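You operate a simulated robot arm through the tools that you are given. There is no shell and no other tool. Be economical: measure what you need, move in short steps, check, and stop when the job is done.

You are at the controls of a simulated robot arm. One attempt, no reset.

TASK
Put things in order on the top of the plant table. At the end: the teal pen tin stands where the grey rolled socks stood; the red hand brush stands where the black dusting brush stood; the black dusting brush is on the yellow saucer; the grey rolled socks is on the white saucer; whatever was shut is shut again. Leave all else as you found it, and nothing knocked over.

Only the result counts: the job must be done as asked and must still hold three seconds after the hand-in. Knocking over, shifting, dropping, spilling or breaking anything else fails it.

THE ROBOT
A 7-joint arm with a two-finger parallel gripper, fixed in place. Base frame: the origin is at the foot of the arm, x ahead of it, y to its left, z up; the work surface is at about z = 0. Units: cm, degrees, N and s.
With the tool pointing down near the work surface it reaches from about 24 to 62 cm from the base axis. Its first joint turns from -66.0 to 66.0 degrees. Payload 2.6 kg.
The tool frame sits at the grasp point between the pads (the TCP): z along the fingers, y along the line on which they close. The tips reach 3 cm beyond it. The gripper opens to 9.4 cm. The fingers are 2.8 cm wide and 1 cm thick; the gripper's body (5 by 9.6 cm) begins 5.5 cm behind the TCP.
Orientation is told as [roll, pitch, yaw] about the base's x, y, z axes, in that order, counted from this pose: with the fingers straight down and closing along the base's y, the tool's x points along the base's -x, its y along +y and its z along -z.

THE INTERFACE
- The arm moves only by the tool step_arm. Its argument "targets" is a list of rows, each an object of numbers (a shift or turn left out is 0, a gripper value left out holds the last): "grip": the finger opening in mm, from 0 to 94; "x", "y", "z": the shift along the base's x, y, z in mm; "ax", "ay", "az": the turn, a rotation vector about the base's x, y, z in degrees. In form: [{"grip": .., "x": .., "y": .., "z": .., "ax": .., "ay": .., "az": ..}, ...]. A call has 1 to 8 rows; each row shifts and turns the commanded pose from where the row before left it. A row lasts 0.2 s, in which the tool goes at most 5 cm and 8.6 degrees; a call with a longer step from one row to the next is refused whole, and so is a gripper value outside its range. A pose out of reach is approached as far as the arm can. The call stops where the force on the tool passes 40 N (or 10 N more than at its start, if that is more) or the arm is blocked; 0.2 s more then pass. The fingers move at their own pace (about 7.2 cm/s each) and stop on an object; they squeeze with about 33 N. The grip force told is the motor's: it shows also when the fingers shut on nothing. Time passes only in rows, and 0.2 s behind the last, so rows that do not move let the fingers close. It gives the time, the measured TCP pose, the force on the tool (base axes), the opening and the grip force at its end, in the units of the frame above (readings bear some noise).
- Cameras (640 x 400 px; columns grow to the right, rows downward): "scene" is fixed at [2.91, 44.29, 55.23]; the picture's right is [-0.69, -0.72, 0.00], its down [-0.54, 0.52, -0.66] and it looks along [0.47, -0.46, -0.75] (base axes); focal length 266 px, centre (320, 200). "wrist" rides on the gripper at [7.6, 1.4, -10.2] in the tool frame; the picture's right is [-0.18, 0.98, 0.00], its down [-0.75, -0.14, -0.64] and it looks along [-0.63, -0.12, 0.77] (tool axes); focal length 243 px, centre (320, 200). There is no depth. A picture from a camera that has moved, and an enlarged one, comes with that camera's place and axes in the base frame and with its lens. The place of the scene camera against the robot may be out by one fixed shift of up to 1.2 cm in any direction.
- grab_frame(camera): a new picture of that camera. No time passes.
- enlarge(camera, box): a new picture of the part [left, top, right, bottom] of that camera's present view, enlarged. No time passes.
- sign_off(): hands the job in; it is judged then, once.

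Work in short steps. Places have to be worked out from the pictures, the camera data and where the tool is seen: move nearer, look again, correct. Check each grasp and each placing, and mend what went wrong. You have 120 turns and 68 pictures in all, those below and enlarged ones among them. Open the gripper and draw the arm clear of the work before you hand the job in, unless the task says otherwise; then end with one line.

The tools are called after "Call:" as name(argument=value, ...) on one line, values as JSON. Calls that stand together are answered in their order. step_arm: Moves the arm, as the interface text tells. Its arguments: {"type":"object","properties":{"targets":{"type":"array","items":{"type":"object","properties":{"grip":{"type":"number"},"x":{"type":"number"},"y":{"type":"number"},"z":{"type":"number"},"ax":{"type":"number"},"ay":{"type":"number"},"az":{"type":"number"}}}}},"required":["targets"]} The other tools are called the same way: grab_frame (camera) takes a picture; enlarge (camera, box) takes an enlarged picture of a part of a camera's view; sign_off () hands the job in.

At the start:

```text
clock: 0.0
position: [36.67, 19.74, 29.41]
ee_rot: [0.1, 0.1, 0.1]
wrist_force: [0.5, 0.0, 0.1]
gripper_width: 9.38
finger_force: 0.0
```

scene: 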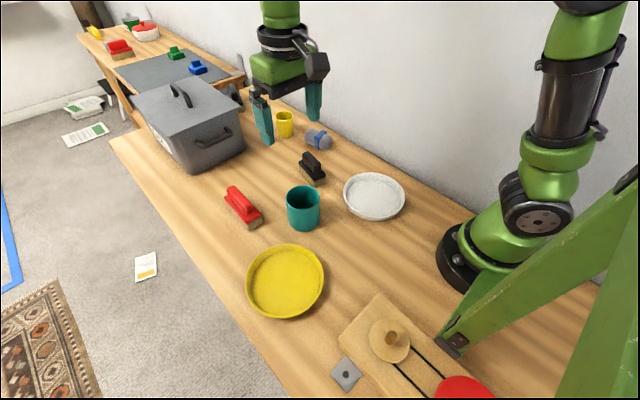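
wrist: 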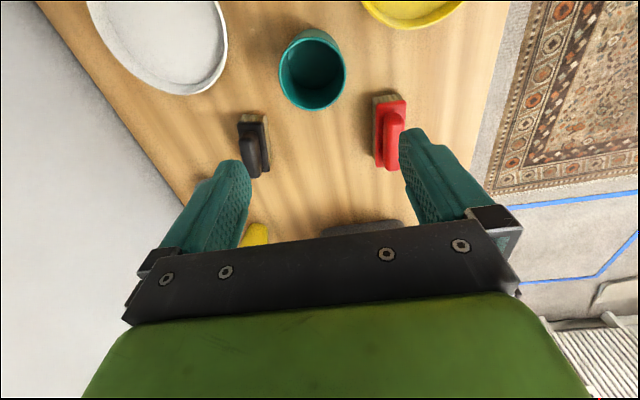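

I'll look closer at the middle of the table to identify the objects.

Call:
enlarge(camera="scene", box=[220, 90, 420, 240])

Call:
enlarge(camera="scene", box=[70, 0, 270, 180])

```text
2.67 times, centred on (320, 165) of scene
camera zoom: at [2.91, 44.29, 55.23], right [-0.69, -0.72, 0.0], down [-0.54, 0.52, -0.66], along [0.47, -0.46, -0.75], focal length 709 px, centre (320, 293)
```

zoom: 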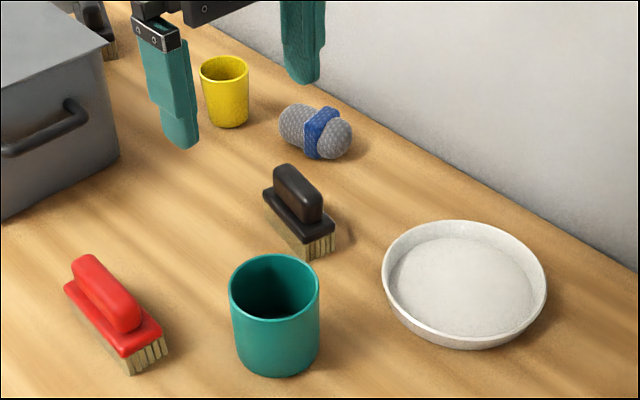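

```text
2.22 times, centred on (170, 90) of scene
camera zoom: at [2.91, 44.29, 55.23], right [-0.69, -0.72, 0.0], down [-0.54, 0.52, -0.66], along [0.47, -0.46, -0.75], focal length 590 px, centre (653, 444)
```

zoom: 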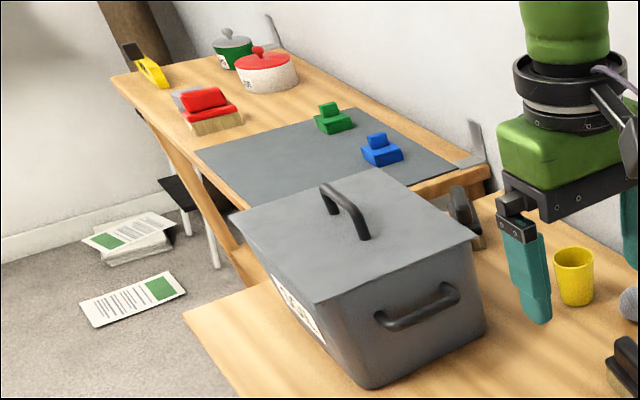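

Everything needed is visible. Nothing has to be opened. By my estimate, the socks are near (55, -5), the black brush (46, 7), the red brush (47.5, 28.5), the tin (35.5, 19), the white saucer (27.5, 0) and the yellow saucer (25.5, 33). I'll move above the socks to measure them.

Call:
step_arm(targets=[{"x": 22, "y": -40, "z": -15}, {"x": 22, "y": -40, "z": -15}, {"x": 22, "y": -40, "z": -15}, {"x": 22, "y": -40, "z": -15}, {"x": 22, "y": -40, "z": -15}, {"x": 22, "y": -40, "z": -15}, {}])

Call:
grab_frame(camera="wrist")

```text
clock: 1.6
position: [49.93, -4.37, 20.29]
ee_rot: [0.0, 0.0, 0.0]
wrist_force: [0.5, 0.9, -0.8]
gripper_width: 9.4
finger_force: 0.1
```

```text
63 pictures are left
camera wrist: at [42.34, -2.87, 30.66], right [0.18, 0.98, 0.0], down [0.75, -0.14, 0.64], along [0.63, -0.12, -0.77], focal length 243 px, centre (320, 200)
```

wrist: 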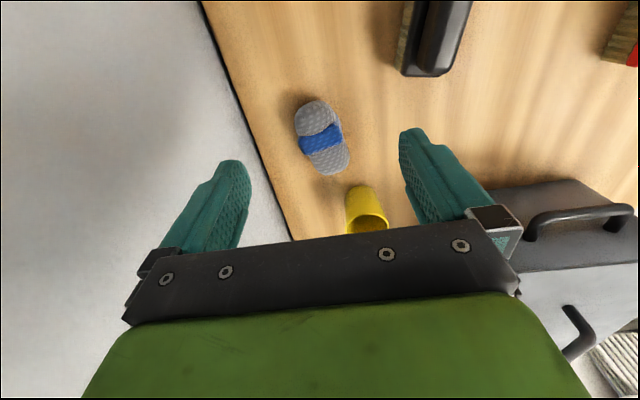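

The socks are centred near (55.7, -5.1) with their axis turned about +6° from x. The wall is at about y = -14. I'll centre above them, go down to z≈10 and check.

Call:
step_arm(targets=[{"x": 29, "y": -4, "z": -20, "az": 3}, {"x": 29, "y": -3, "z": -20, "az": 3}, {"z": -35}, {"z": -25}, {}])

Call:
grab_frame(camera="wrist")

```text
clock: 2.8
position: [55.8, -4.96, 10.32]
ee_rot: [0.0, 0.0, 6.1]
wrist_force: [1.0, 0.1, 0.3]
gripper_width: 9.4
finger_force: 0.0
```

```text
62 pictures are left
camera wrist: at [48.02, -4.37, 20.73], right [0.08, 1.0, 0.0], down [0.76, -0.06, 0.64], along [0.64, -0.05, -0.77], focal length 243 px, centre (320, 200)
```

wrist: 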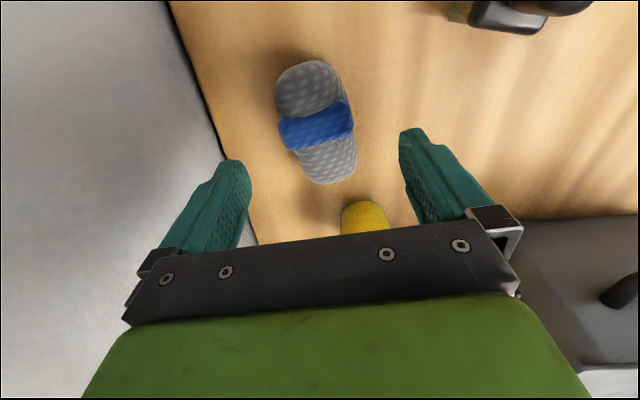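

The socks are centred at (55.4, -5.1), with about 1.8 cm to spare on each side. I'll go down to z≈3.6 and close.

Call:
step_arm(targets=[{"x": -3, "y": -1, "z": -25}, {"z": -25}, {"z": -17}, {"grip": 30}, {"grip": 20}, {"grip": 20}, {"grip": 20}, {}])

```text
clock: 4.6
position: [55.28, -5.03, 3.78]
ee_rot: [0.0, 0.0, 6.0]
wrist_force: [0.0, 0.7, -0.9]
gripper_width: 5.56
finger_force: 32.7
```

I have a firm grip on the socks at 5.56 cm. I'll lift them and carry them toward the white saucer.

Call:
step_arm(targets=[{"z": 40}, {"z": 45}, {"z": 45}, {"x": -45, "y": 9}, {"x": -45, "y": 9}, {"x": -45, "y": 9}, {"x": -45, "y": 9}, {}])

Call:
grab_frame(camera="wrist")

Call:
grab_frame(camera="scene")

```text
clock: 6.4
position: [37.36, -1.52, 16.69]
ee_rot: [0.0, 0.0, 6.0]
wrist_force: [-0.1, -0.9, -1.3]
gripper_width: 5.49
finger_force: 32.7
```

```text
61 pictures are left
camera wrist: at [29.64, -0.86, 26.98], right [0.08, 1.0, 0.0], down [0.76, -0.06, 0.64], along [0.64, -0.05, -0.77], focal length 243 px, centre (320, 200)
```

wrist: 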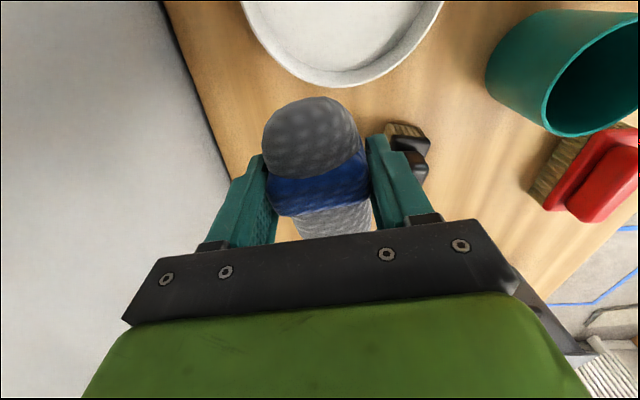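

```text
60 pictures are left
```

scene: 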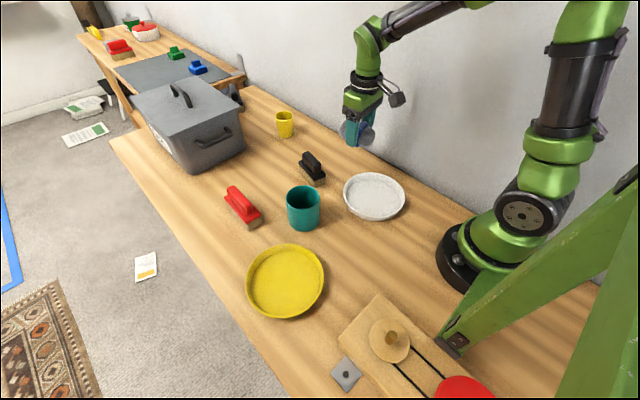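

The white saucer's centre works out to about (27.8, 0.7) with a rim radius near 8. I'll move over it and go part of the way down.

Call:
step_arm(targets=[{"x": -32, "y": 7}, {"x": -32, "y": 8}, {"x": -32, "y": 7}, {"z": -30}, {"z": -30}, {}])

Call:
grab_frame(camera="scene")

Call:
grab_frame(camera="wrist")

```text
clock: 7.8
position: [27.73, 0.8, 10.69]
ee_rot: [0.0, -0.1, 6.0]
wrist_force: [0.3, 0.2, -0.9]
gripper_width: 5.49
finger_force: 32.7
```

```text
59 pictures are left
```

scene: 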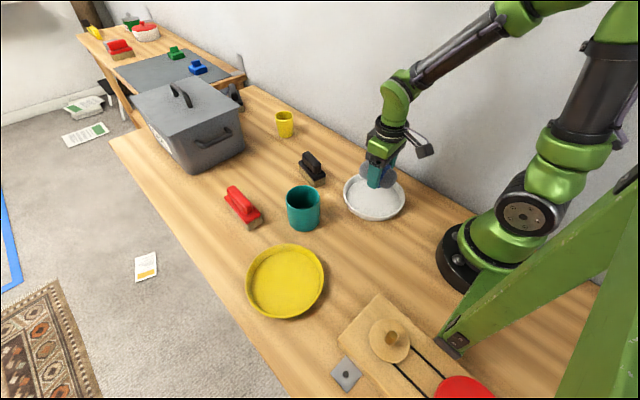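

```text
58 pictures are left
camera wrist: at [20.0, 1.46, 21.0], right [0.08, 1.0, 0.0], down [0.76, -0.06, 0.64], along [0.64, -0.05, -0.77], focal length 243 px, centre (320, 200)
```

wrist: 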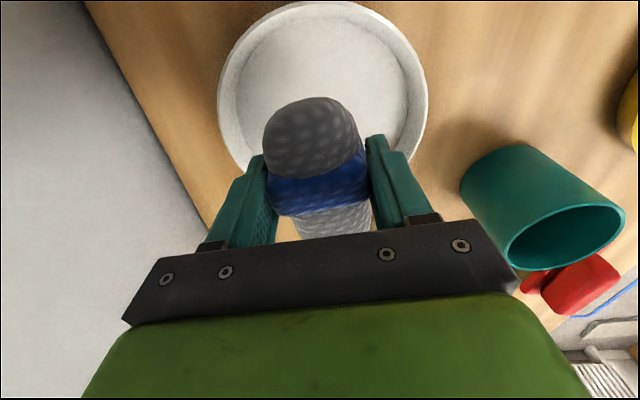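

I'm within 0.5 cm of the saucer's centre. I'll lower in small steps until the socks touch down.

Call:
step_arm(targets=[{"x": 3, "y": 4, "z": -20}, {"z": -20}, {"z": -12}, {"z": -4}, {}])

```text
clock: 9.0
position: [28.0, 1.2, 5.04]
ee_rot: [-0.1, 0.0, 6.0]
wrist_force: [0.3, 0.1, -0.8]
gripper_width: 5.43
finger_force: 33.3
```

Call:
enlarge(camera="scene", box=[320, 120, 440, 230])

Call:
step_arm(targets=[{"z": -3}, {"z": -2}, {}])

```text
3.64 times, centred on (380, 175) of scene
camera zoom: at [2.91, 44.29, 55.23], right [-0.69, -0.72, 0.0], down [-0.54, 0.52, -0.66], along [0.47, -0.46, -0.75], focal length 966 px, centre (102, 291)
```

zoom: 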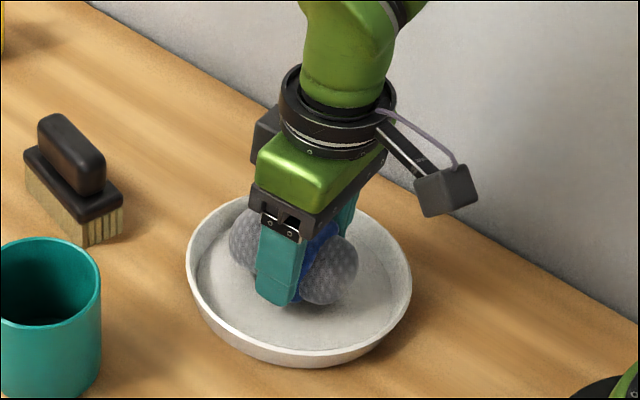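

```text
clock: 9.8
position: [28.05, 1.23, 4.53]
ee_rot: [0.0, -0.1, 6.0]
wrist_force: [-0.6, 0.1, -0.6]
gripper_width: 5.42
finger_force: 33.5
```

There's still no contact, so I'll lower a little further.

Call:
step_arm(targets=[{"z": -2}, {"z": -1}, {}])

```text
clock: 10.6
position: [28.03, 1.24, 4.29]
ee_rot: [0.0, -0.1, 6.0]
wrist_force: [-0.2, 1.0, -0.1]
gripper_width: 5.41
finger_force: 32.8
```

Call:
step_arm(targets=[{"z": -1.5}, {"z": -1}, {}])

```text
clock: 11.1
position: [28.03, 1.24, 4.23]
ee_rot: [0.1, -0.1, 6.2]
wrist_force: [-2.8, 0.5, 11.1]
gripper_width: 5.42
finger_force: 33.4
stopped in row 2: the force on the tool passed its limit (the readings are from after the stop); the commanded pose is now the measured one
```

Contact: the socks are resting on the saucer floor. I'll open partway and rise slowly.

Call:
step_arm(targets=[{"grip": 62}, {"grip": 72}, {"grip": 74}, {"z": 20}, {"z": 40}, {"z": 40}, {"z": 40, "grip": 94}, {}])

Call:
enlarge(camera="scene", box=[220, 90, 420, 240])

```text
clock: 12.9
position: [28.15, 1.21, 18.2]
ee_rot: [0.1, -0.2, 6.1]
wrist_force: [0.9, 0.5, 0.8]
gripper_width: 9.37
finger_force: 0.1
```

```text
2.67 times, centred on (320, 165) of scene
camera zoom: at [2.91, 44.29, 55.23], right [-0.69, -0.72, 0.0], down [-0.54, 0.52, -0.66], along [0.47, -0.46, -0.75], focal length 709 px, centre (320, 293)
```

zoom: 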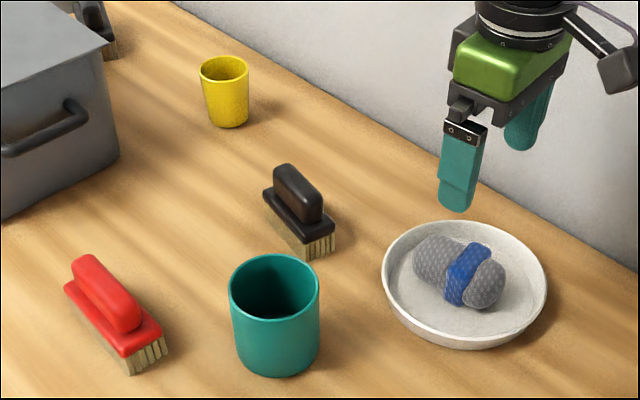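

The socks are lying on the white saucer. Next I'll move above the teal tin, and also look at the dark object behind the box.

Call:
step_arm(targets=[{"x": 18, "y": 45, "az": -3}, {"x": 18, "y": 45, "az": -3}, {"x": 18, "y": 45}, {"x": 16, "y": 43}, {}])

Call:
grab_frame(camera="wrist")

Call:
enlarge(camera="scene", box=[200, 70, 300, 140])

```text
clock: 14.1
position: [35.12, 19.04, 18.15]
ee_rot: [0.0, -0.1, 0.0]
wrist_force: [0.2, 0.3, 0.9]
gripper_width: 9.39
finger_force: 0.1
```

```text
55 pictures are left
camera wrist: at [27.5, 20.42, 28.52], right [0.18, 0.98, 0.0], down [0.75, -0.14, 0.64], along [0.63, -0.12, -0.77], focal length 243 px, centre (320, 200)
```

wrist: 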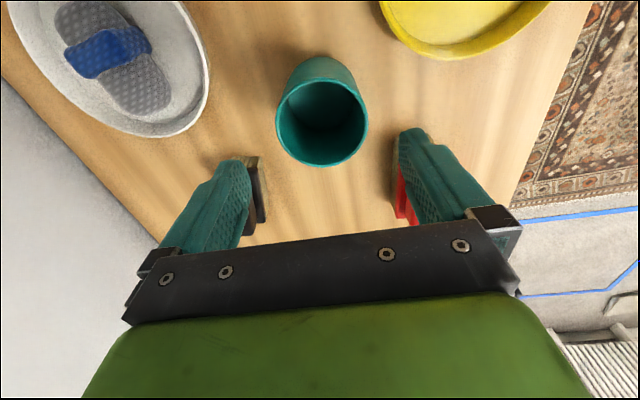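

```text
5.71 times, centred on (250, 105) of scene
camera zoom: at [2.91, 44.29, 55.23], right [-0.69, -0.72, 0.0], down [-0.54, 0.52, -0.66], along [0.47, -0.46, -0.75], focal length 1518 px, centre (720, 743)
```

zoom: 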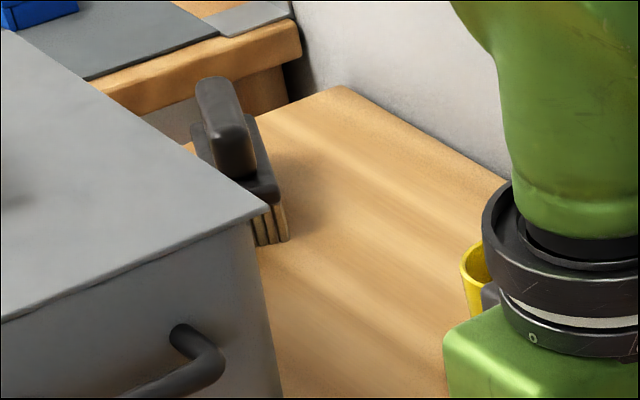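

The tin's rim is centred around (35.4, 19.1) with a diameter near 7.7 cm. I'll lower until the tips are just above the rim and recheck the clearance.

Call:
step_arm(targets=[{"x": 3, "y": 1, "z": -25}, {"z": -25}, {}])

Call:
grab_frame(camera="wrist")

Call:
enlarge(camera="scene", box=[240, 130, 360, 240])

```text
clock: 14.9
position: [35.48, 19.0, 13.12]
ee_rot: [0.0, -0.1, 0.0]
wrist_force: [0.1, 1.0, 0.3]
gripper_width: 9.42
finger_force: 0.1
```

```text
53 pictures are left
camera wrist: at [27.8, 20.45, 23.5], right [0.18, 0.98, 0.0], down [0.75, -0.14, 0.64], along [0.63, -0.12, -0.77], focal length 243 px, centre (320, 200)
```

wrist: 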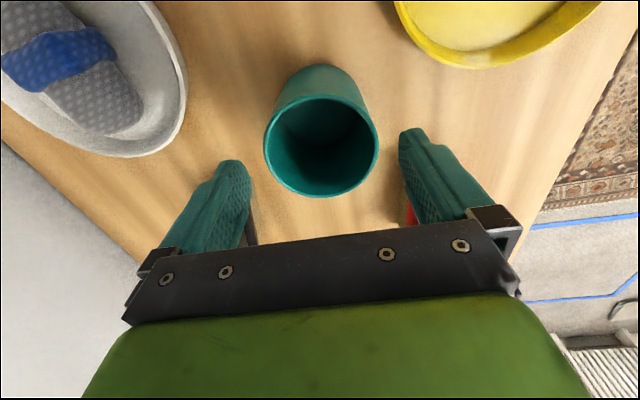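

```text
3.64 times, centred on (300, 185) of scene
camera zoom: at [2.91, 44.29, 55.23], right [-0.69, -0.72, 0.0], down [-0.54, 0.52, -0.66], along [0.47, -0.46, -0.75], focal length 966 px, centre (393, 254)
```

zoom: 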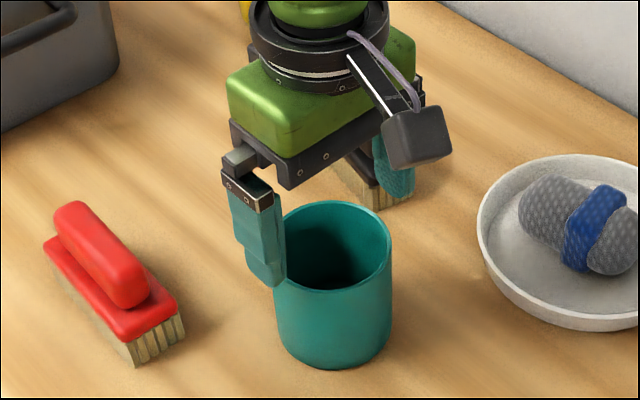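

Centred within 1 mm, and the gap is about 0.8 cm per side. I'll go down around the tin to z≈5 and close.

Call:
step_arm(targets=[{"z": -25}, {"z": -25}, {"z": -30}, {"grip": 85}, {"grip": 60}, {"grip": 60}, {}])

```text
clock: 16.5
position: [35.34, 19.21, 5.16]
ee_rot: [0.0, -0.1, 0.2]
wrist_force: [0.0, 0.7, 0.7]
gripper_width: 8.03
finger_force: 33.0
```

The tin is held at 8.03 cm. I'll lift it and carry it over to the socks' old spot at (55.4, -5.1).

Call:
step_arm(targets=[{"z": 40}, {"z": 40}, {"z": 40}, {"x": 33, "y": -35}, {"x": 33, "y": -35}, {"x": 33, "y": -35}, {"x": 33, "y": -35}, {}])

Call:
step_arm(targets=[{"x": 34, "y": -35}, {"x": 34, "y": -35}, {"y": -33}, {"z": -25}, {"z": -25}, {"z": -25}, {}])

Call:
grab_frame(camera="wrist")

Call:
enlarge(camera="scene", box=[220, 80, 420, 230])

```text
clock: 18.3
position: [48.57, 5.01, 17.29]
ee_rot: [0.1, 0.0, 0.2]
wrist_force: [-0.1, -0.2, -2.8]
gripper_width: 8.01
finger_force: 33.4
```

```text
clock: 19.9
position: [55.36, -5.34, 9.58]
ee_rot: [-0.1, -0.1, 0.1]
wrist_force: [0.5, 0.3, -2.0]
gripper_width: 7.98
finger_force: 33.2
```

```text
51 pictures are left
camera wrist: at [47.74, -3.83, 19.97], right [0.18, 0.98, 0.0], down [0.75, -0.14, 0.64], along [0.63, -0.12, -0.77], focal length 243 px, centre (320, 200)
```

wrist: 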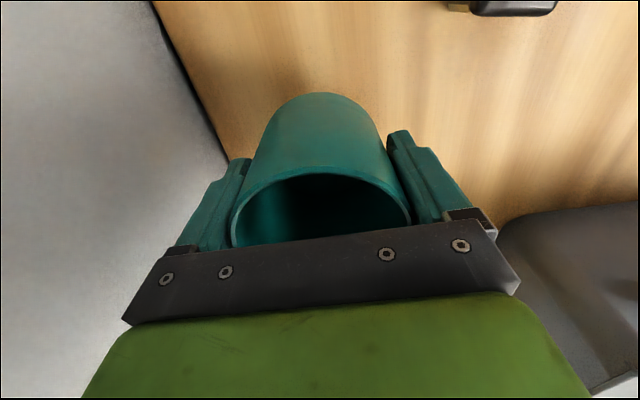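

```text
2.67 times, centred on (320, 155) of scene
camera zoom: at [2.91, 44.29, 55.23], right [-0.69, -0.72, 0.0], down [-0.54, 0.52, -0.66], along [0.47, -0.46, -0.75], focal length 709 px, centre (320, 320)
```

zoom: 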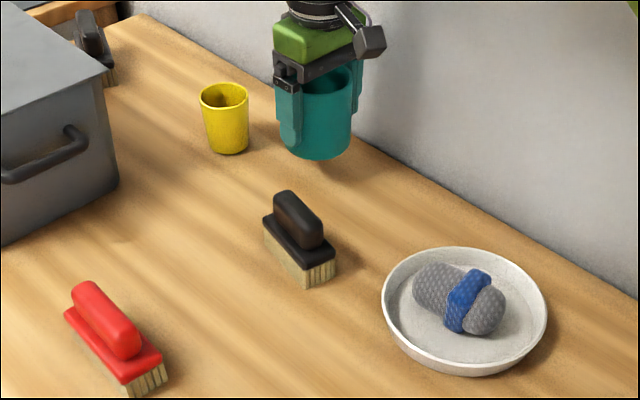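

The tin hangs straight and clear. I'll lower it to the table, where contact should come near z = 5.2.

Call:
step_arm(targets=[{"y": 2.5, "z": -20}, {"z": -16}, {"z": -4}, {"z": -2}, {}])

```text
clock: 21.1
position: [55.37, -4.91, 5.41]
ee_rot: [0.0, 0.0, 0.1]
wrist_force: [0.1, -0.4, -2.7]
gripper_width: 8.0
finger_force: 33.1
```

Call:
step_arm(targets=[{"z": -1.5}, {"z": -1}, {"z": -1}, {}])

```text
clock: 22.1
position: [55.36, -4.97, 5.22]
ee_rot: [0.0, -0.1, 0.1]
wrist_force: [0.5, 0.7, -2.8]
gripper_width: 8.0
finger_force: 32.5
```

Call:
step_arm(targets=[{"z": -1}, {"z": -1}, {}])

```text
clock: 22.9
position: [55.3, -4.94, 5.23]
ee_rot: [-0.1, -0.2, 0.1]
wrist_force: [-5.0, 1.1, 13.3]
gripper_width: 7.96
finger_force: 32.9
```

The tin is on the table. I'll release it and rise straight up.

Call:
step_arm(targets=[{"z": 1, "grip": 94}, {"grip": 94}, {"grip": 94}, {"z": 30}, {"z": 40}, {"z": 40}, {"z": 20}, {}])

Call:
grab_frame(camera="wrist")

Call:
enlarge(camera="scene", box=[220, 80, 420, 230])

```text
clock: 24.7
position: [55.34, -4.8, 18.13]
ee_rot: [0.0, 0.0, 0.2]
wrist_force: [-0.6, 0.1, -0.7]
gripper_width: 9.41
finger_force: 0.1
```

```text
49 pictures are left
camera wrist: at [47.74, -3.55, 28.46], right [0.18, 0.98, 0.0], down [0.75, -0.14, 0.64], along [0.63, -0.12, -0.77], focal length 243 px, centre (320, 200)
```

wrist: 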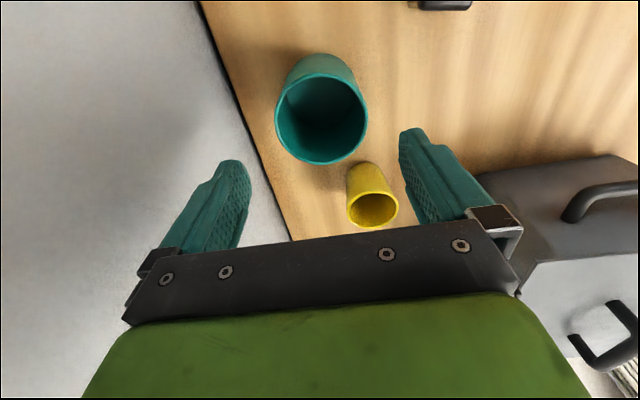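

```text
2.67 times, centred on (320, 155) of scene
camera zoom: at [2.91, 44.29, 55.23], right [-0.69, -0.72, 0.0], down [-0.54, 0.52, -0.66], along [0.47, -0.46, -0.75], focal length 709 px, centre (320, 320)
```

zoom: 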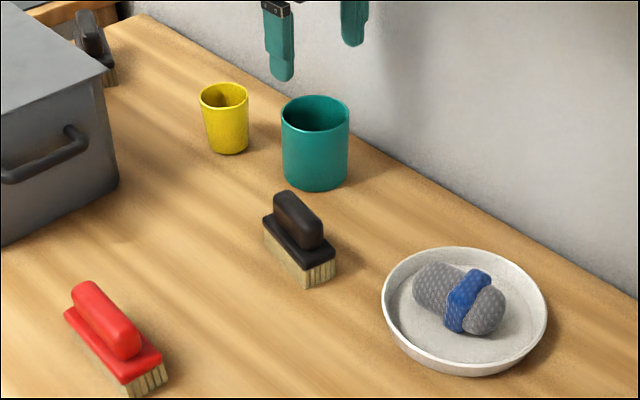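

The tin stands where the socks were. Next I'll go above the black brush.

Call:
step_arm(targets=[{"x": -37, "y": 38}, {"x": -37, "y": 38}, {"x": -26, "y": 36}, {}])

Call:
grab_frame(camera="wrist")

```text
refused: row 1 steps farther than a row can; nothing moved
```

```text
47 pictures are left
camera wrist: at [47.74, -3.55, 28.46], right [0.18, 0.98, 0.0], down [0.75, -0.14, 0.64], along [0.63, -0.12, -0.77], focal length 243 px, centre (320, 200)
```

wrist: 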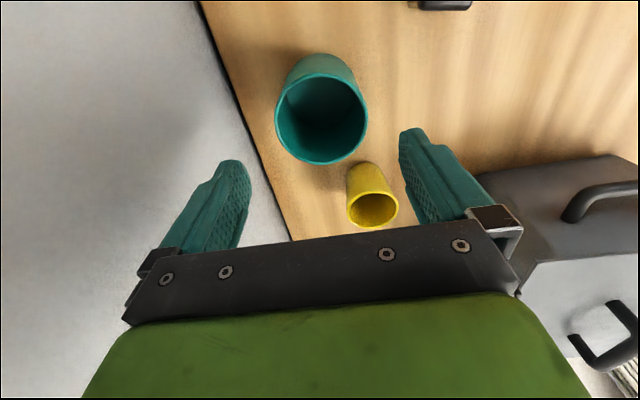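

That step was too long, so I'll split it into shorter ones.

Call:
step_arm(targets=[{"x": -25, "y": 28}, {"x": -25, "y": 28}, {"x": -25, "y": 28}, {"x": -25, "y": 28}, {}])

Call:
grab_frame(camera="wrist")

```text
clock: 25.9
position: [45.33, 6.3, 18.06]
ee_rot: [0.0, 0.0, 0.1]
wrist_force: [-0.2, -0.3, 0.1]
gripper_width: 9.41
finger_force: 0.0
```

```text
46 pictures are left
camera wrist: at [37.72, 7.72, 28.43], right [0.18, 0.98, 0.0], down [0.75, -0.14, 0.64], along [0.63, -0.12, -0.77], focal length 243 px, centre (320, 200)
```

wrist: 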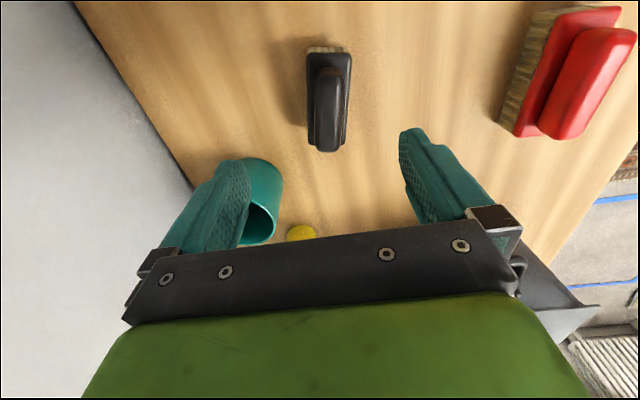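

The black brush is centred near (46.3, 6.85) with yaw about -11°, 4 cm wide and around 6 cm tall. I'll align with it, lower partway and verify.

Call:
step_arm(targets=[{"x": 5, "y": 3, "z": -20, "az": -5.5}, {"x": 5, "y": 2.5, "z": -20, "az": -5.5}, {"z": -25}, {"z": -10}, {}])

Call:
grab_frame(camera="wrist")

```text
clock: 27.1
position: [46.34, 6.79, 10.57]
ee_rot: [-0.1, 0.0, -10.9]
wrist_force: [-0.6, -0.2, -0.4]
gripper_width: 9.4
finger_force: 0.1
```

```text
45 pictures are left
camera wrist: at [39.2, 9.58, 20.86], right [0.37, 0.93, 0.0], down [0.71, -0.28, 0.64], along [0.6, -0.24, -0.77], focal length 243 px, centre (320, 200)
```

wrist: 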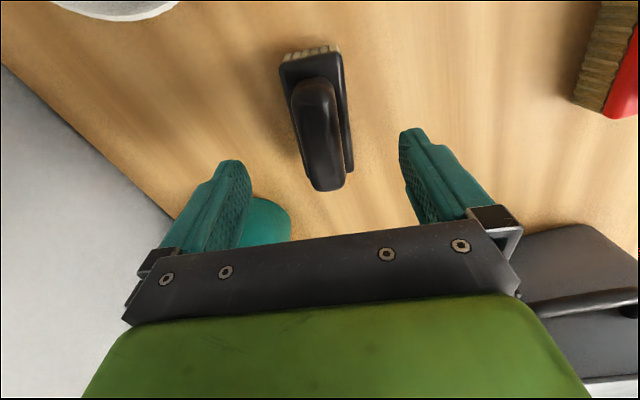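

Alignment confirmed: centre about (46.3, 6.8), yaw about -12°. I'll go down to z≈3.7 and close on the brush.

Call:
step_arm(targets=[{"z": -25, "az": -1}, {"z": -25}, {"z": -18}, {"grip": 60}, {"grip": 20}, {"grip": 10}, {"grip": 10}, {}])

Call:
grab_frame(camera="wrist")

```text
clock: 28.9
position: [46.46, 6.68, 3.67]
ee_rot: [0.0, 0.0, -11.9]
wrist_force: [-0.3, -0.6, -0.6]
gripper_width: 4.54
finger_force: 32.8
```

```text
44 pictures are left
camera wrist: at [39.27, 9.74, 14.05], right [0.38, 0.92, 0.0], down [0.71, -0.29, 0.64], along [0.59, -0.25, -0.77], focal length 243 px, centre (320, 200)
```

wrist: 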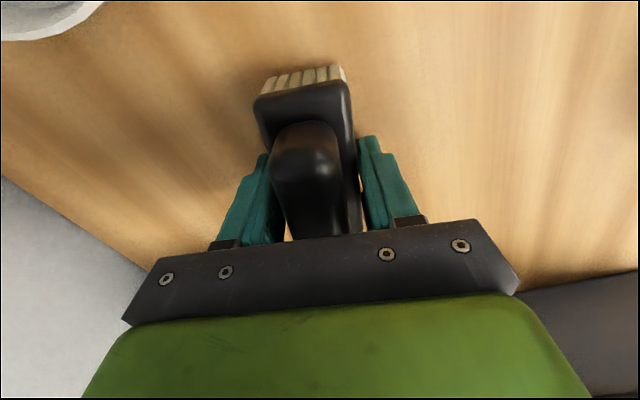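

The brush is gripped at 4.54 cm. Its spot is (46.35, 6.75) with yaw -12°. I'll lift it and move toward the yellow saucer to measure that.

Call:
step_arm(targets=[{"z": 45}, {"z": 45}, {"z": 35}, {"x": -25, "y": 40}, {"x": -25, "y": 40}, {"x": -25, "y": 40}, {"x": -25, "y": 40}, {}])

Call:
grab_frame(camera="wrist")

Call:
grab_frame(camera="scene")

```text
clock: 30.7
position: [36.33, 22.87, 16.39]
ee_rot: [0.0, -0.1, -12.1]
wrist_force: [-0.6, 0.4, -1.7]
gripper_width: 4.55
finger_force: 33.5
```

```text
43 pictures are left
camera wrist: at [29.26, 25.74, 26.73], right [0.38, 0.92, 0.0], down [0.71, -0.29, 0.64], along [0.59, -0.25, -0.77], focal length 243 px, centre (320, 200)
```

wrist: 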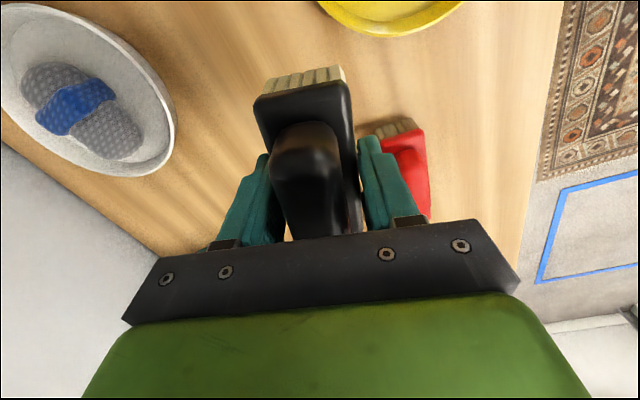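

```text
42 pictures are left
```

scene: 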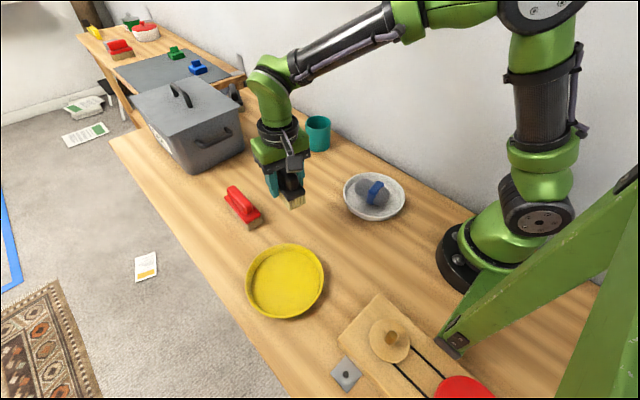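

I'll move most of the way toward the yellow saucer, staying high, and look again.

Call:
step_arm(targets=[{"x": -30, "y": 30}, {"x": -30, "y": 30}, {"x": -30, "y": 30}, {}])

Call:
grab_frame(camera="wrist")

Call:
enlarge(camera="scene", box=[210, 160, 370, 340])

```text
clock: 31.7
position: [27.44, 31.72, 16.21]
ee_rot: [0.0, -0.1, -12.1]
wrist_force: [-0.7, -0.1, -0.7]
gripper_width: 4.6
finger_force: 32.9
```

```text
41 pictures are left
camera wrist: at [20.27, 34.67, 26.51], right [0.38, 0.92, 0.0], down [0.71, -0.29, 0.64], along [0.59, -0.25, -0.77], focal length 243 px, centre (320, 200)
```

wrist: 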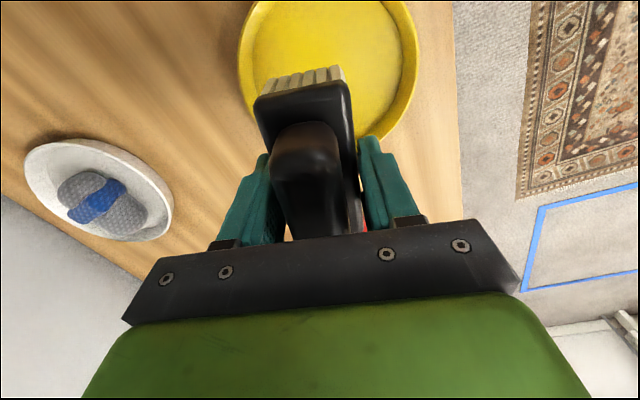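

```text
2.22 times, centred on (290, 250) of scene
camera zoom: at [2.9, 44.29, 55.23], right [-0.69, -0.72, 0.0], down [-0.54, 0.52, -0.66], along [0.47, -0.46, -0.75], focal length 590 px, centre (387, 89)
```

zoom: 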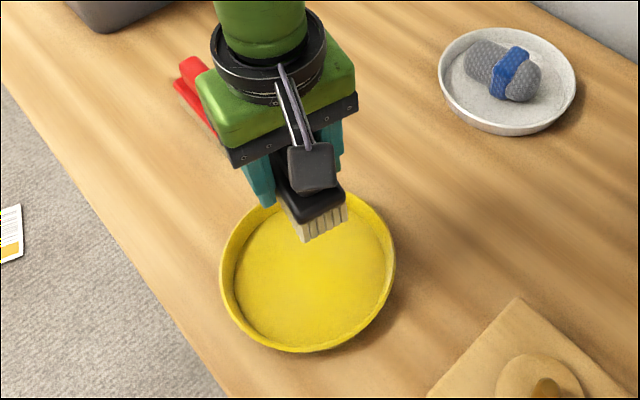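

The yellow saucer's centre is about (25.6, 33.5). I'll move over it, lower somewhat and look again.

Call:
step_arm(targets=[{"x": -18, "y": 18}, {"z": -25}, {"z": -25}, {}])

Call:
grab_frame(camera="wrist")

Call:
enlarge(camera="scene", box=[210, 200, 370, 340])

```text
clock: 32.7
position: [25.57, 33.54, 11.29]
ee_rot: [0.0, -0.1, -11.9]
wrist_force: [-0.5, 1.0, -1.7]
gripper_width: 4.55
finger_force: 33.1
```

```text
39 pictures are left
camera wrist: at [18.42, 36.52, 21.57], right [0.38, 0.92, 0.0], down [0.71, -0.29, 0.64], along [0.59, -0.25, -0.77], focal length 243 px, centre (320, 200)
```

wrist: 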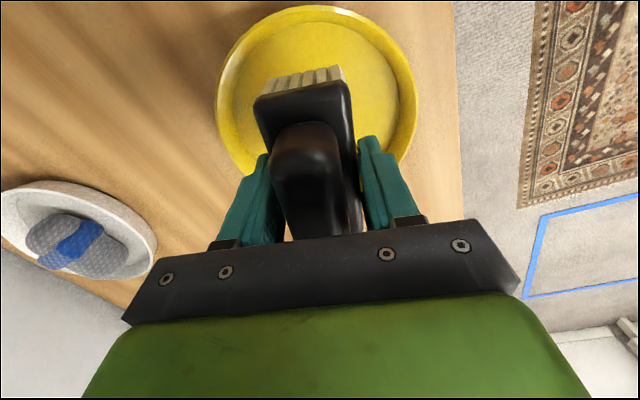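

```text
2.86 times, centred on (290, 270) of scene
camera zoom: at [2.91, 44.29, 55.23], right [-0.69, -0.72, 0.0], down [-0.54, 0.52, -0.66], along [0.47, -0.46, -0.75], focal length 759 px, centre (406, 0)
```

zoom: 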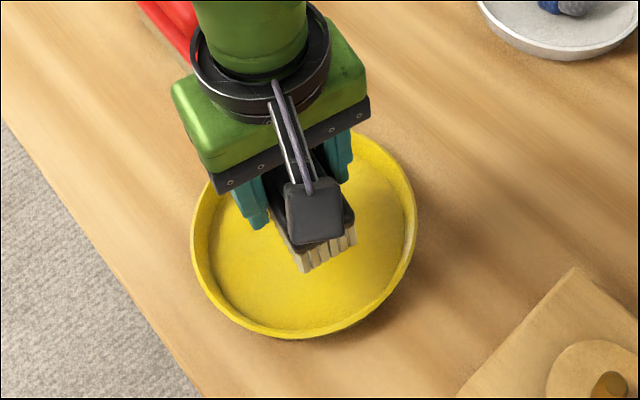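

A refined estimate puts the saucer's centre at about (26.1, 33.0). I'll correct for that and lower; contact should come near z = 4.1.

Call:
step_arm(targets=[{"x": 5, "y": -5, "z": -25}, {"z": -25}, {"z": -13}, {"z": -3}, {}])

Call:
grab_frame(camera="wrist")

```text
clock: 33.9
position: [26.07, 33.16, 4.78]
ee_rot: [0.0, -0.1, -11.8]
wrist_force: [0.2, -0.4, -0.6]
gripper_width: 4.56
finger_force: 32.8
```

```text
37 pictures are left
camera wrist: at [18.93, 36.03, 15.0], right [0.38, 0.92, 0.0], down [0.71, -0.29, 0.64], along [0.59, -0.25, -0.77], focal length 243 px, centre (320, 200)
```

wrist: 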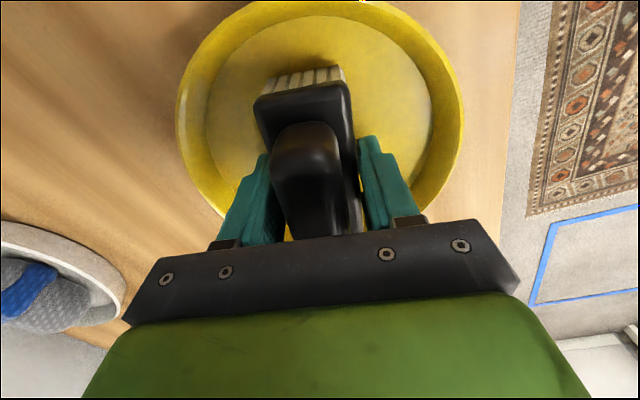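

The brush sits well centred over the saucer floor. I'll lower slowly to contact.

Call:
step_arm(targets=[{"z": -3}, {"z": -2}, {"z": -1}, {"z": -1}, {}])

```text
clock: 35.1
position: [26.17, 33.11, 4.13]
ee_rot: [0.2, -0.1, -12.0]
wrist_force: [-3.3, -4.4, 29.6]
gripper_width: 4.57
finger_force: 32.5
```

Contact at z = 4.13. I'll ease up slightly, open partway and rise.

Call:
step_arm(targets=[{"z": 1}, {"grip": 55}, {"grip": 68}, {"grip": 70}, {"z": 20}, {"z": 40}, {"z": 45}, {"z": 35, "grip": 94}])

Call:
grab_frame(camera="wrist")

Call:
enlarge(camera="scene", box=[210, 160, 410, 340])

```text
clock: 36.9
position: [26.02, 33.03, 18.09]
ee_rot: [0.0, 0.0, -11.9]
wrist_force: [-0.1, 0.8, -0.6]
gripper_width: 9.41
finger_force: 0.1
```

```text
36 pictures are left
camera wrist: at [18.95, 36.03, 28.42], right [0.38, 0.92, 0.0], down [0.71, -0.29, 0.64], along [0.59, -0.25, -0.77], focal length 243 px, centre (320, 200)
```

wrist: 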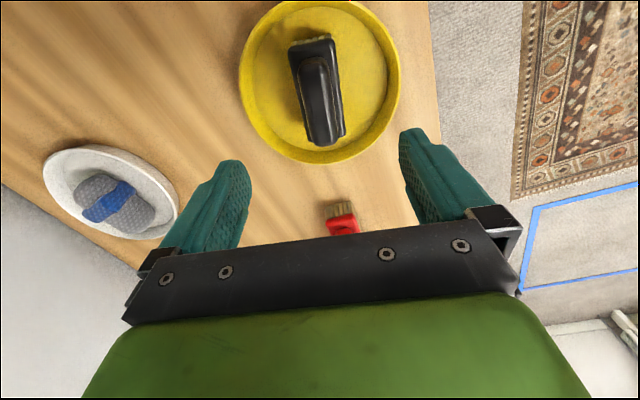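

```text
2.22 times, centred on (310, 250) of scene
camera zoom: at [2.91, 44.29, 55.23], right [-0.69, -0.72, 0.0], down [-0.54, 0.52, -0.66], along [0.47, -0.46, -0.75], focal length 590 px, centre (342, 89)
```

zoom: 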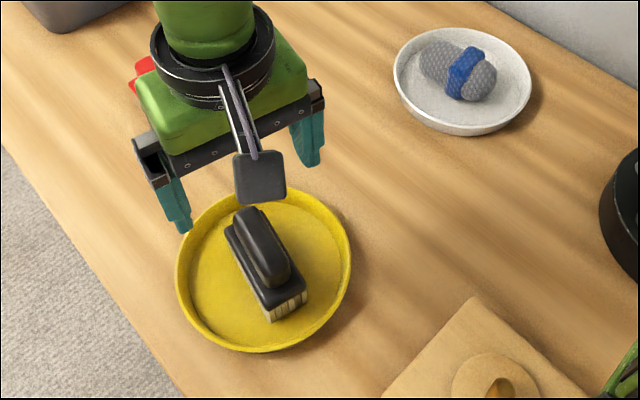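

The black brush stands on the yellow saucer. Next I'll go above the red brush.

Call:
step_arm(targets=[{"x": 41, "y": -9}, {"x": 41, "y": -9}, {"x": 41, "y": -9}, {"x": 41, "y": -9}, {"x": 35, "y": -9}, {}])

Call:
grab_frame(camera="wrist")

```text
clock: 38.3
position: [45.99, 28.72, 18.06]
ee_rot: [0.0, 0.0, -12.0]
wrist_force: [0.6, 0.0, 0.0]
gripper_width: 9.4
finger_force: 0.1
```

```text
34 pictures are left
camera wrist: at [38.89, 31.61, 28.38], right [0.38, 0.92, 0.0], down [0.71, -0.29, 0.64], along [0.59, -0.25, -0.77], focal length 243 px, centre (320, 200)
```

wrist: 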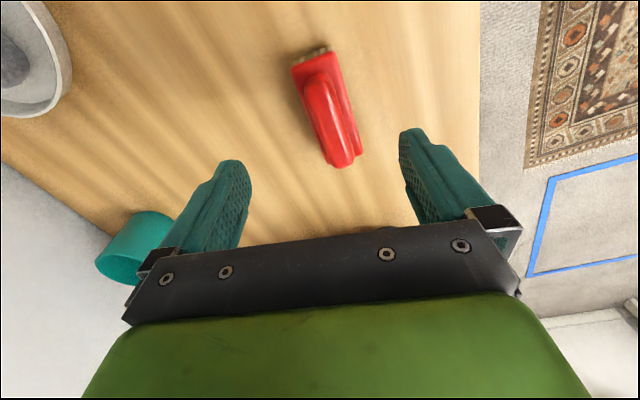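

The red brush is centred near (48.0, 28.75) with yaw about -5°. I'll align, lower partway and verify.

Call:
step_arm(targets=[{"x": 10, "z": -20, "az": 7}, {"x": 10, "z": -20}, {"z": -25}, {"z": -10}, {}])

Call:
grab_frame(camera="wrist")

```text
clock: 39.5
position: [48.0, 28.55, 10.58]
ee_rot: [0.1, -0.1, -5.0]
wrist_force: [0.2, 0.2, -0.1]
gripper_width: 9.39
finger_force: 0.2
```

```text
33 pictures are left
camera wrist: at [40.57, 30.65, 20.86], right [0.27, 0.96, 0.0], down [0.74, -0.21, 0.64], along [0.62, -0.17, -0.77], focal length 243 px, centre (320, 200)
```

wrist: 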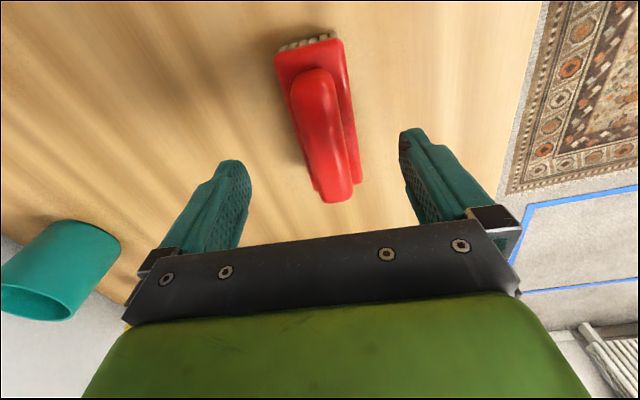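

The centre is confirmed at about (48.1, 28.9). I'll go down and grip.

Call:
step_arm(targets=[{"x": 1, "y": 3, "z": -25}, {"z": -25}, {"z": -18}, {"grip": 60}, {"grip": 20}, {"grip": 10}, {"grip": 10}, {}])

Call:
grab_frame(camera="wrist")

```text
clock: 41.3
position: [48.12, 29.09, 3.76]
ee_rot: [0.0, -0.1, -4.8]
wrist_force: [-0.1, 1.0, -0.8]
gripper_width: 4.87
finger_force: 33.3
```

```text
32 pictures are left
camera wrist: at [40.66, 30.96, 14.07], right [0.27, 0.96, 0.0], down [0.74, -0.21, 0.64], along [0.62, -0.17, -0.77], focal length 243 px, centre (320, 200)
```

wrist: 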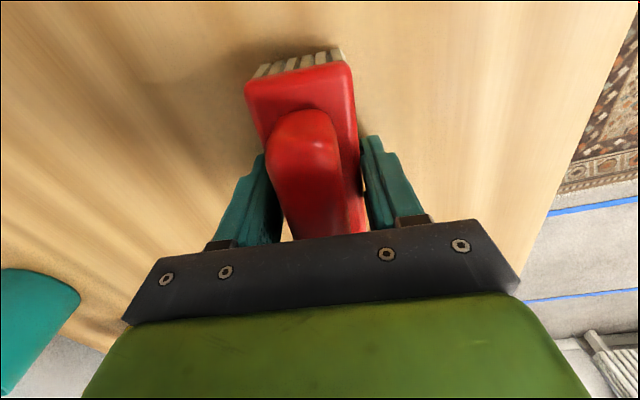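

I have the red brush at 4.87 cm, centred in the grip. I'll lift it and carry it to (46.4, 6.75), turning it to yaw -12°.

Call:
step_arm(targets=[{"z": 45}, {"z": 45}, {"z": 20}, {"x": -3.5, "y": -44.6, "az": -3.5}, {"x": -3.5, "y": -44.6, "az": -3.5}, {"x": -3.5, "y": -44.6}, {"x": -3.5, "y": -44.6}, {"x": -3.5, "y": -44.6}])

Call:
step_arm(targets=[{"z": -40}, {"z": -40}, {}])

Call:
grab_frame(camera="wrist")

Call:
enlarge(camera="scene", box=[220, 90, 420, 240])

```text
clock: 43.1
position: [46.22, 6.57, 14.72]
ee_rot: [-0.1, 0.0, -11.9]
wrist_force: [-0.5, 0.1, -0.9]
gripper_width: 4.87
finger_force: 33.2
```

```text
clock: 43.9
position: [46.25, 6.65, 6.53]
ee_rot: [0.0, -0.1, -12.0]
wrist_force: [0.6, 0.2, -0.3]
gripper_width: 4.9
finger_force: 33.1
```

```text
31 pictures are left
camera wrist: at [39.19, 9.49, 16.92], right [0.38, 0.92, 0.0], down [0.71, -0.29, 0.64], along [0.59, -0.25, -0.77], focal length 243 px, centre (320, 200)
```

wrist: 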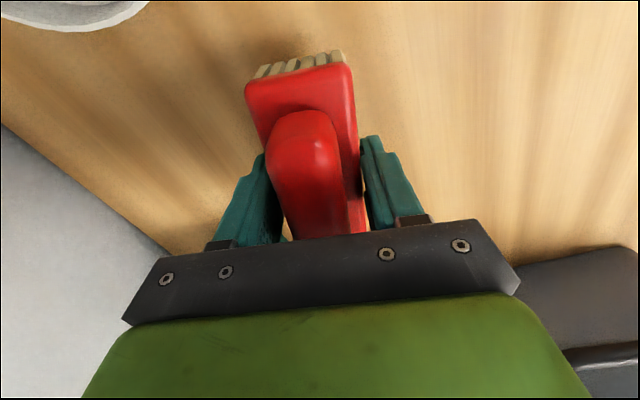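

```text
2.67 times, centred on (320, 165) of scene
camera zoom: at [2.91, 44.29, 55.23], right [-0.69, -0.72, 0.0], down [-0.54, 0.52, -0.66], along [0.47, -0.46, -0.75], focal length 709 px, centre (320, 293)
```

zoom: 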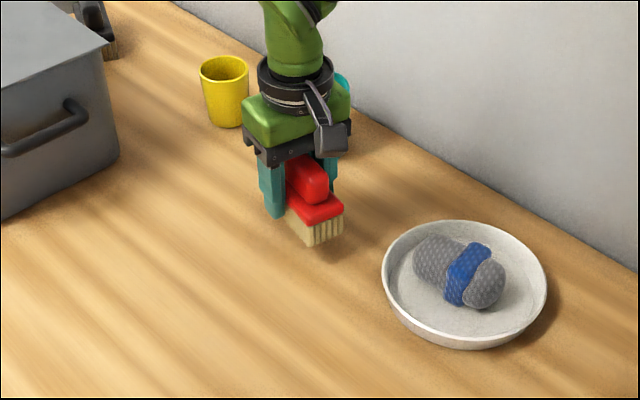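

I'm over the black brush's old spot. I'll lower to the table, expecting contact near z = 3.75.

Call:
step_arm(targets=[{"x": 1.5, "y": 1, "z": -16}, {"z": -8}, {"z": -2}, {"z": -1.5}, {"z": -1}, {}])

```text
clock: 45.3
position: [46.42, 6.82, 3.84]
ee_rot: [0.0, 0.0, -11.9]
wrist_force: [-0.3, -0.5, -0.5]
gripper_width: 4.87
finger_force: 32.4
```

Call:
step_arm(targets=[{"z": -1}, {"z": -1}, {"z": -0.5}, {}])

```text
clock: 46.3
position: [46.52, 6.81, 3.78]
ee_rot: [0.0, 0.0, -11.9]
wrist_force: [-5.5, -2.1, 14.1]
gripper_width: 4.86
finger_force: 33.0
```

Contact. I'll release, rise straight up and check.

Call:
step_arm(targets=[{"z": 1}, {"grip": 60}, {"grip": 94}, {"grip": 94}, {"z": 25}, {"z": 40}, {"z": 45}, {"z": 45}])

Call:
step_arm(targets=[{"x": -30, "z": 35}, {"x": -30, "z": 30}, {"x": -30, "z": 30}, {}, {}])

Call:
grab_frame(camera="scene")

Call:
grab_frame(camera="wrist")

```text
clock: 48.1
position: [46.43, 6.76, 19.25]
ee_rot: [-0.1, -0.1, -11.9]
wrist_force: [-0.4, 0.2, -0.4]
gripper_width: 9.42
finger_force: 0.1
```

```text
clock: 49.3
position: [37.28, 6.5, 28.87]
ee_rot: [0.0, 0.0, -12.0]
wrist_force: [0.3, 0.2, 0.9]
gripper_width: 9.38
finger_force: 0.1
```

```text
29 pictures are left
```

scene: 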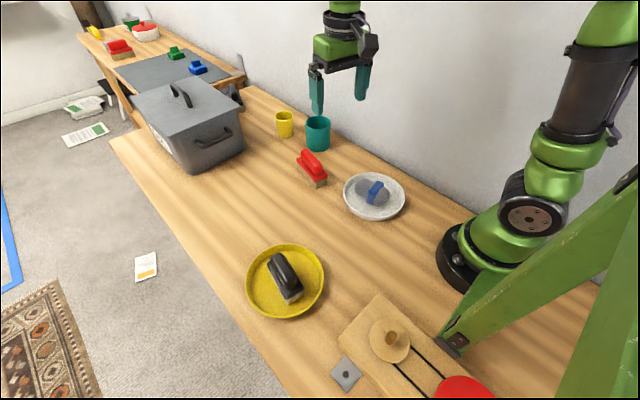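

```text
28 pictures are left
camera wrist: at [30.26, 9.58, 39.07], right [0.38, 0.92, 0.0], down [0.71, -0.29, 0.64], along [0.59, -0.25, -0.77], focal length 243 px, centre (320, 200)
```

wrist: 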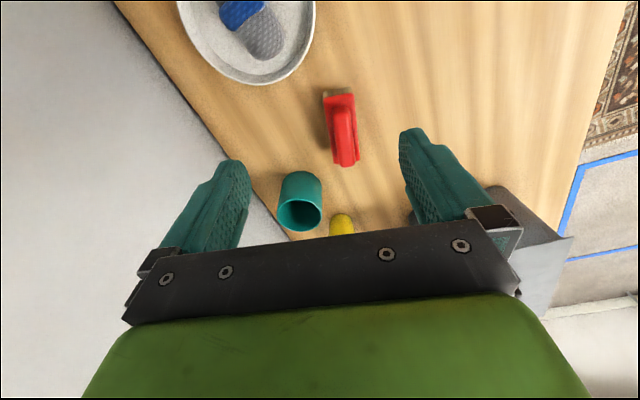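

All four items are in place and upright, nothing else has moved, and the gripper is open and clear. I'm handing in.

Call:
sign_off()

```text
The job is handed in.
```

The job is handed in: the teal tin is at the socks' old spot, the red brush is at the black brush's old spot, the black brush is on the yellow saucer, and the socks are on the white saucer; nothing had to be opened, and the last pictures show nothing else moved or knocked over.
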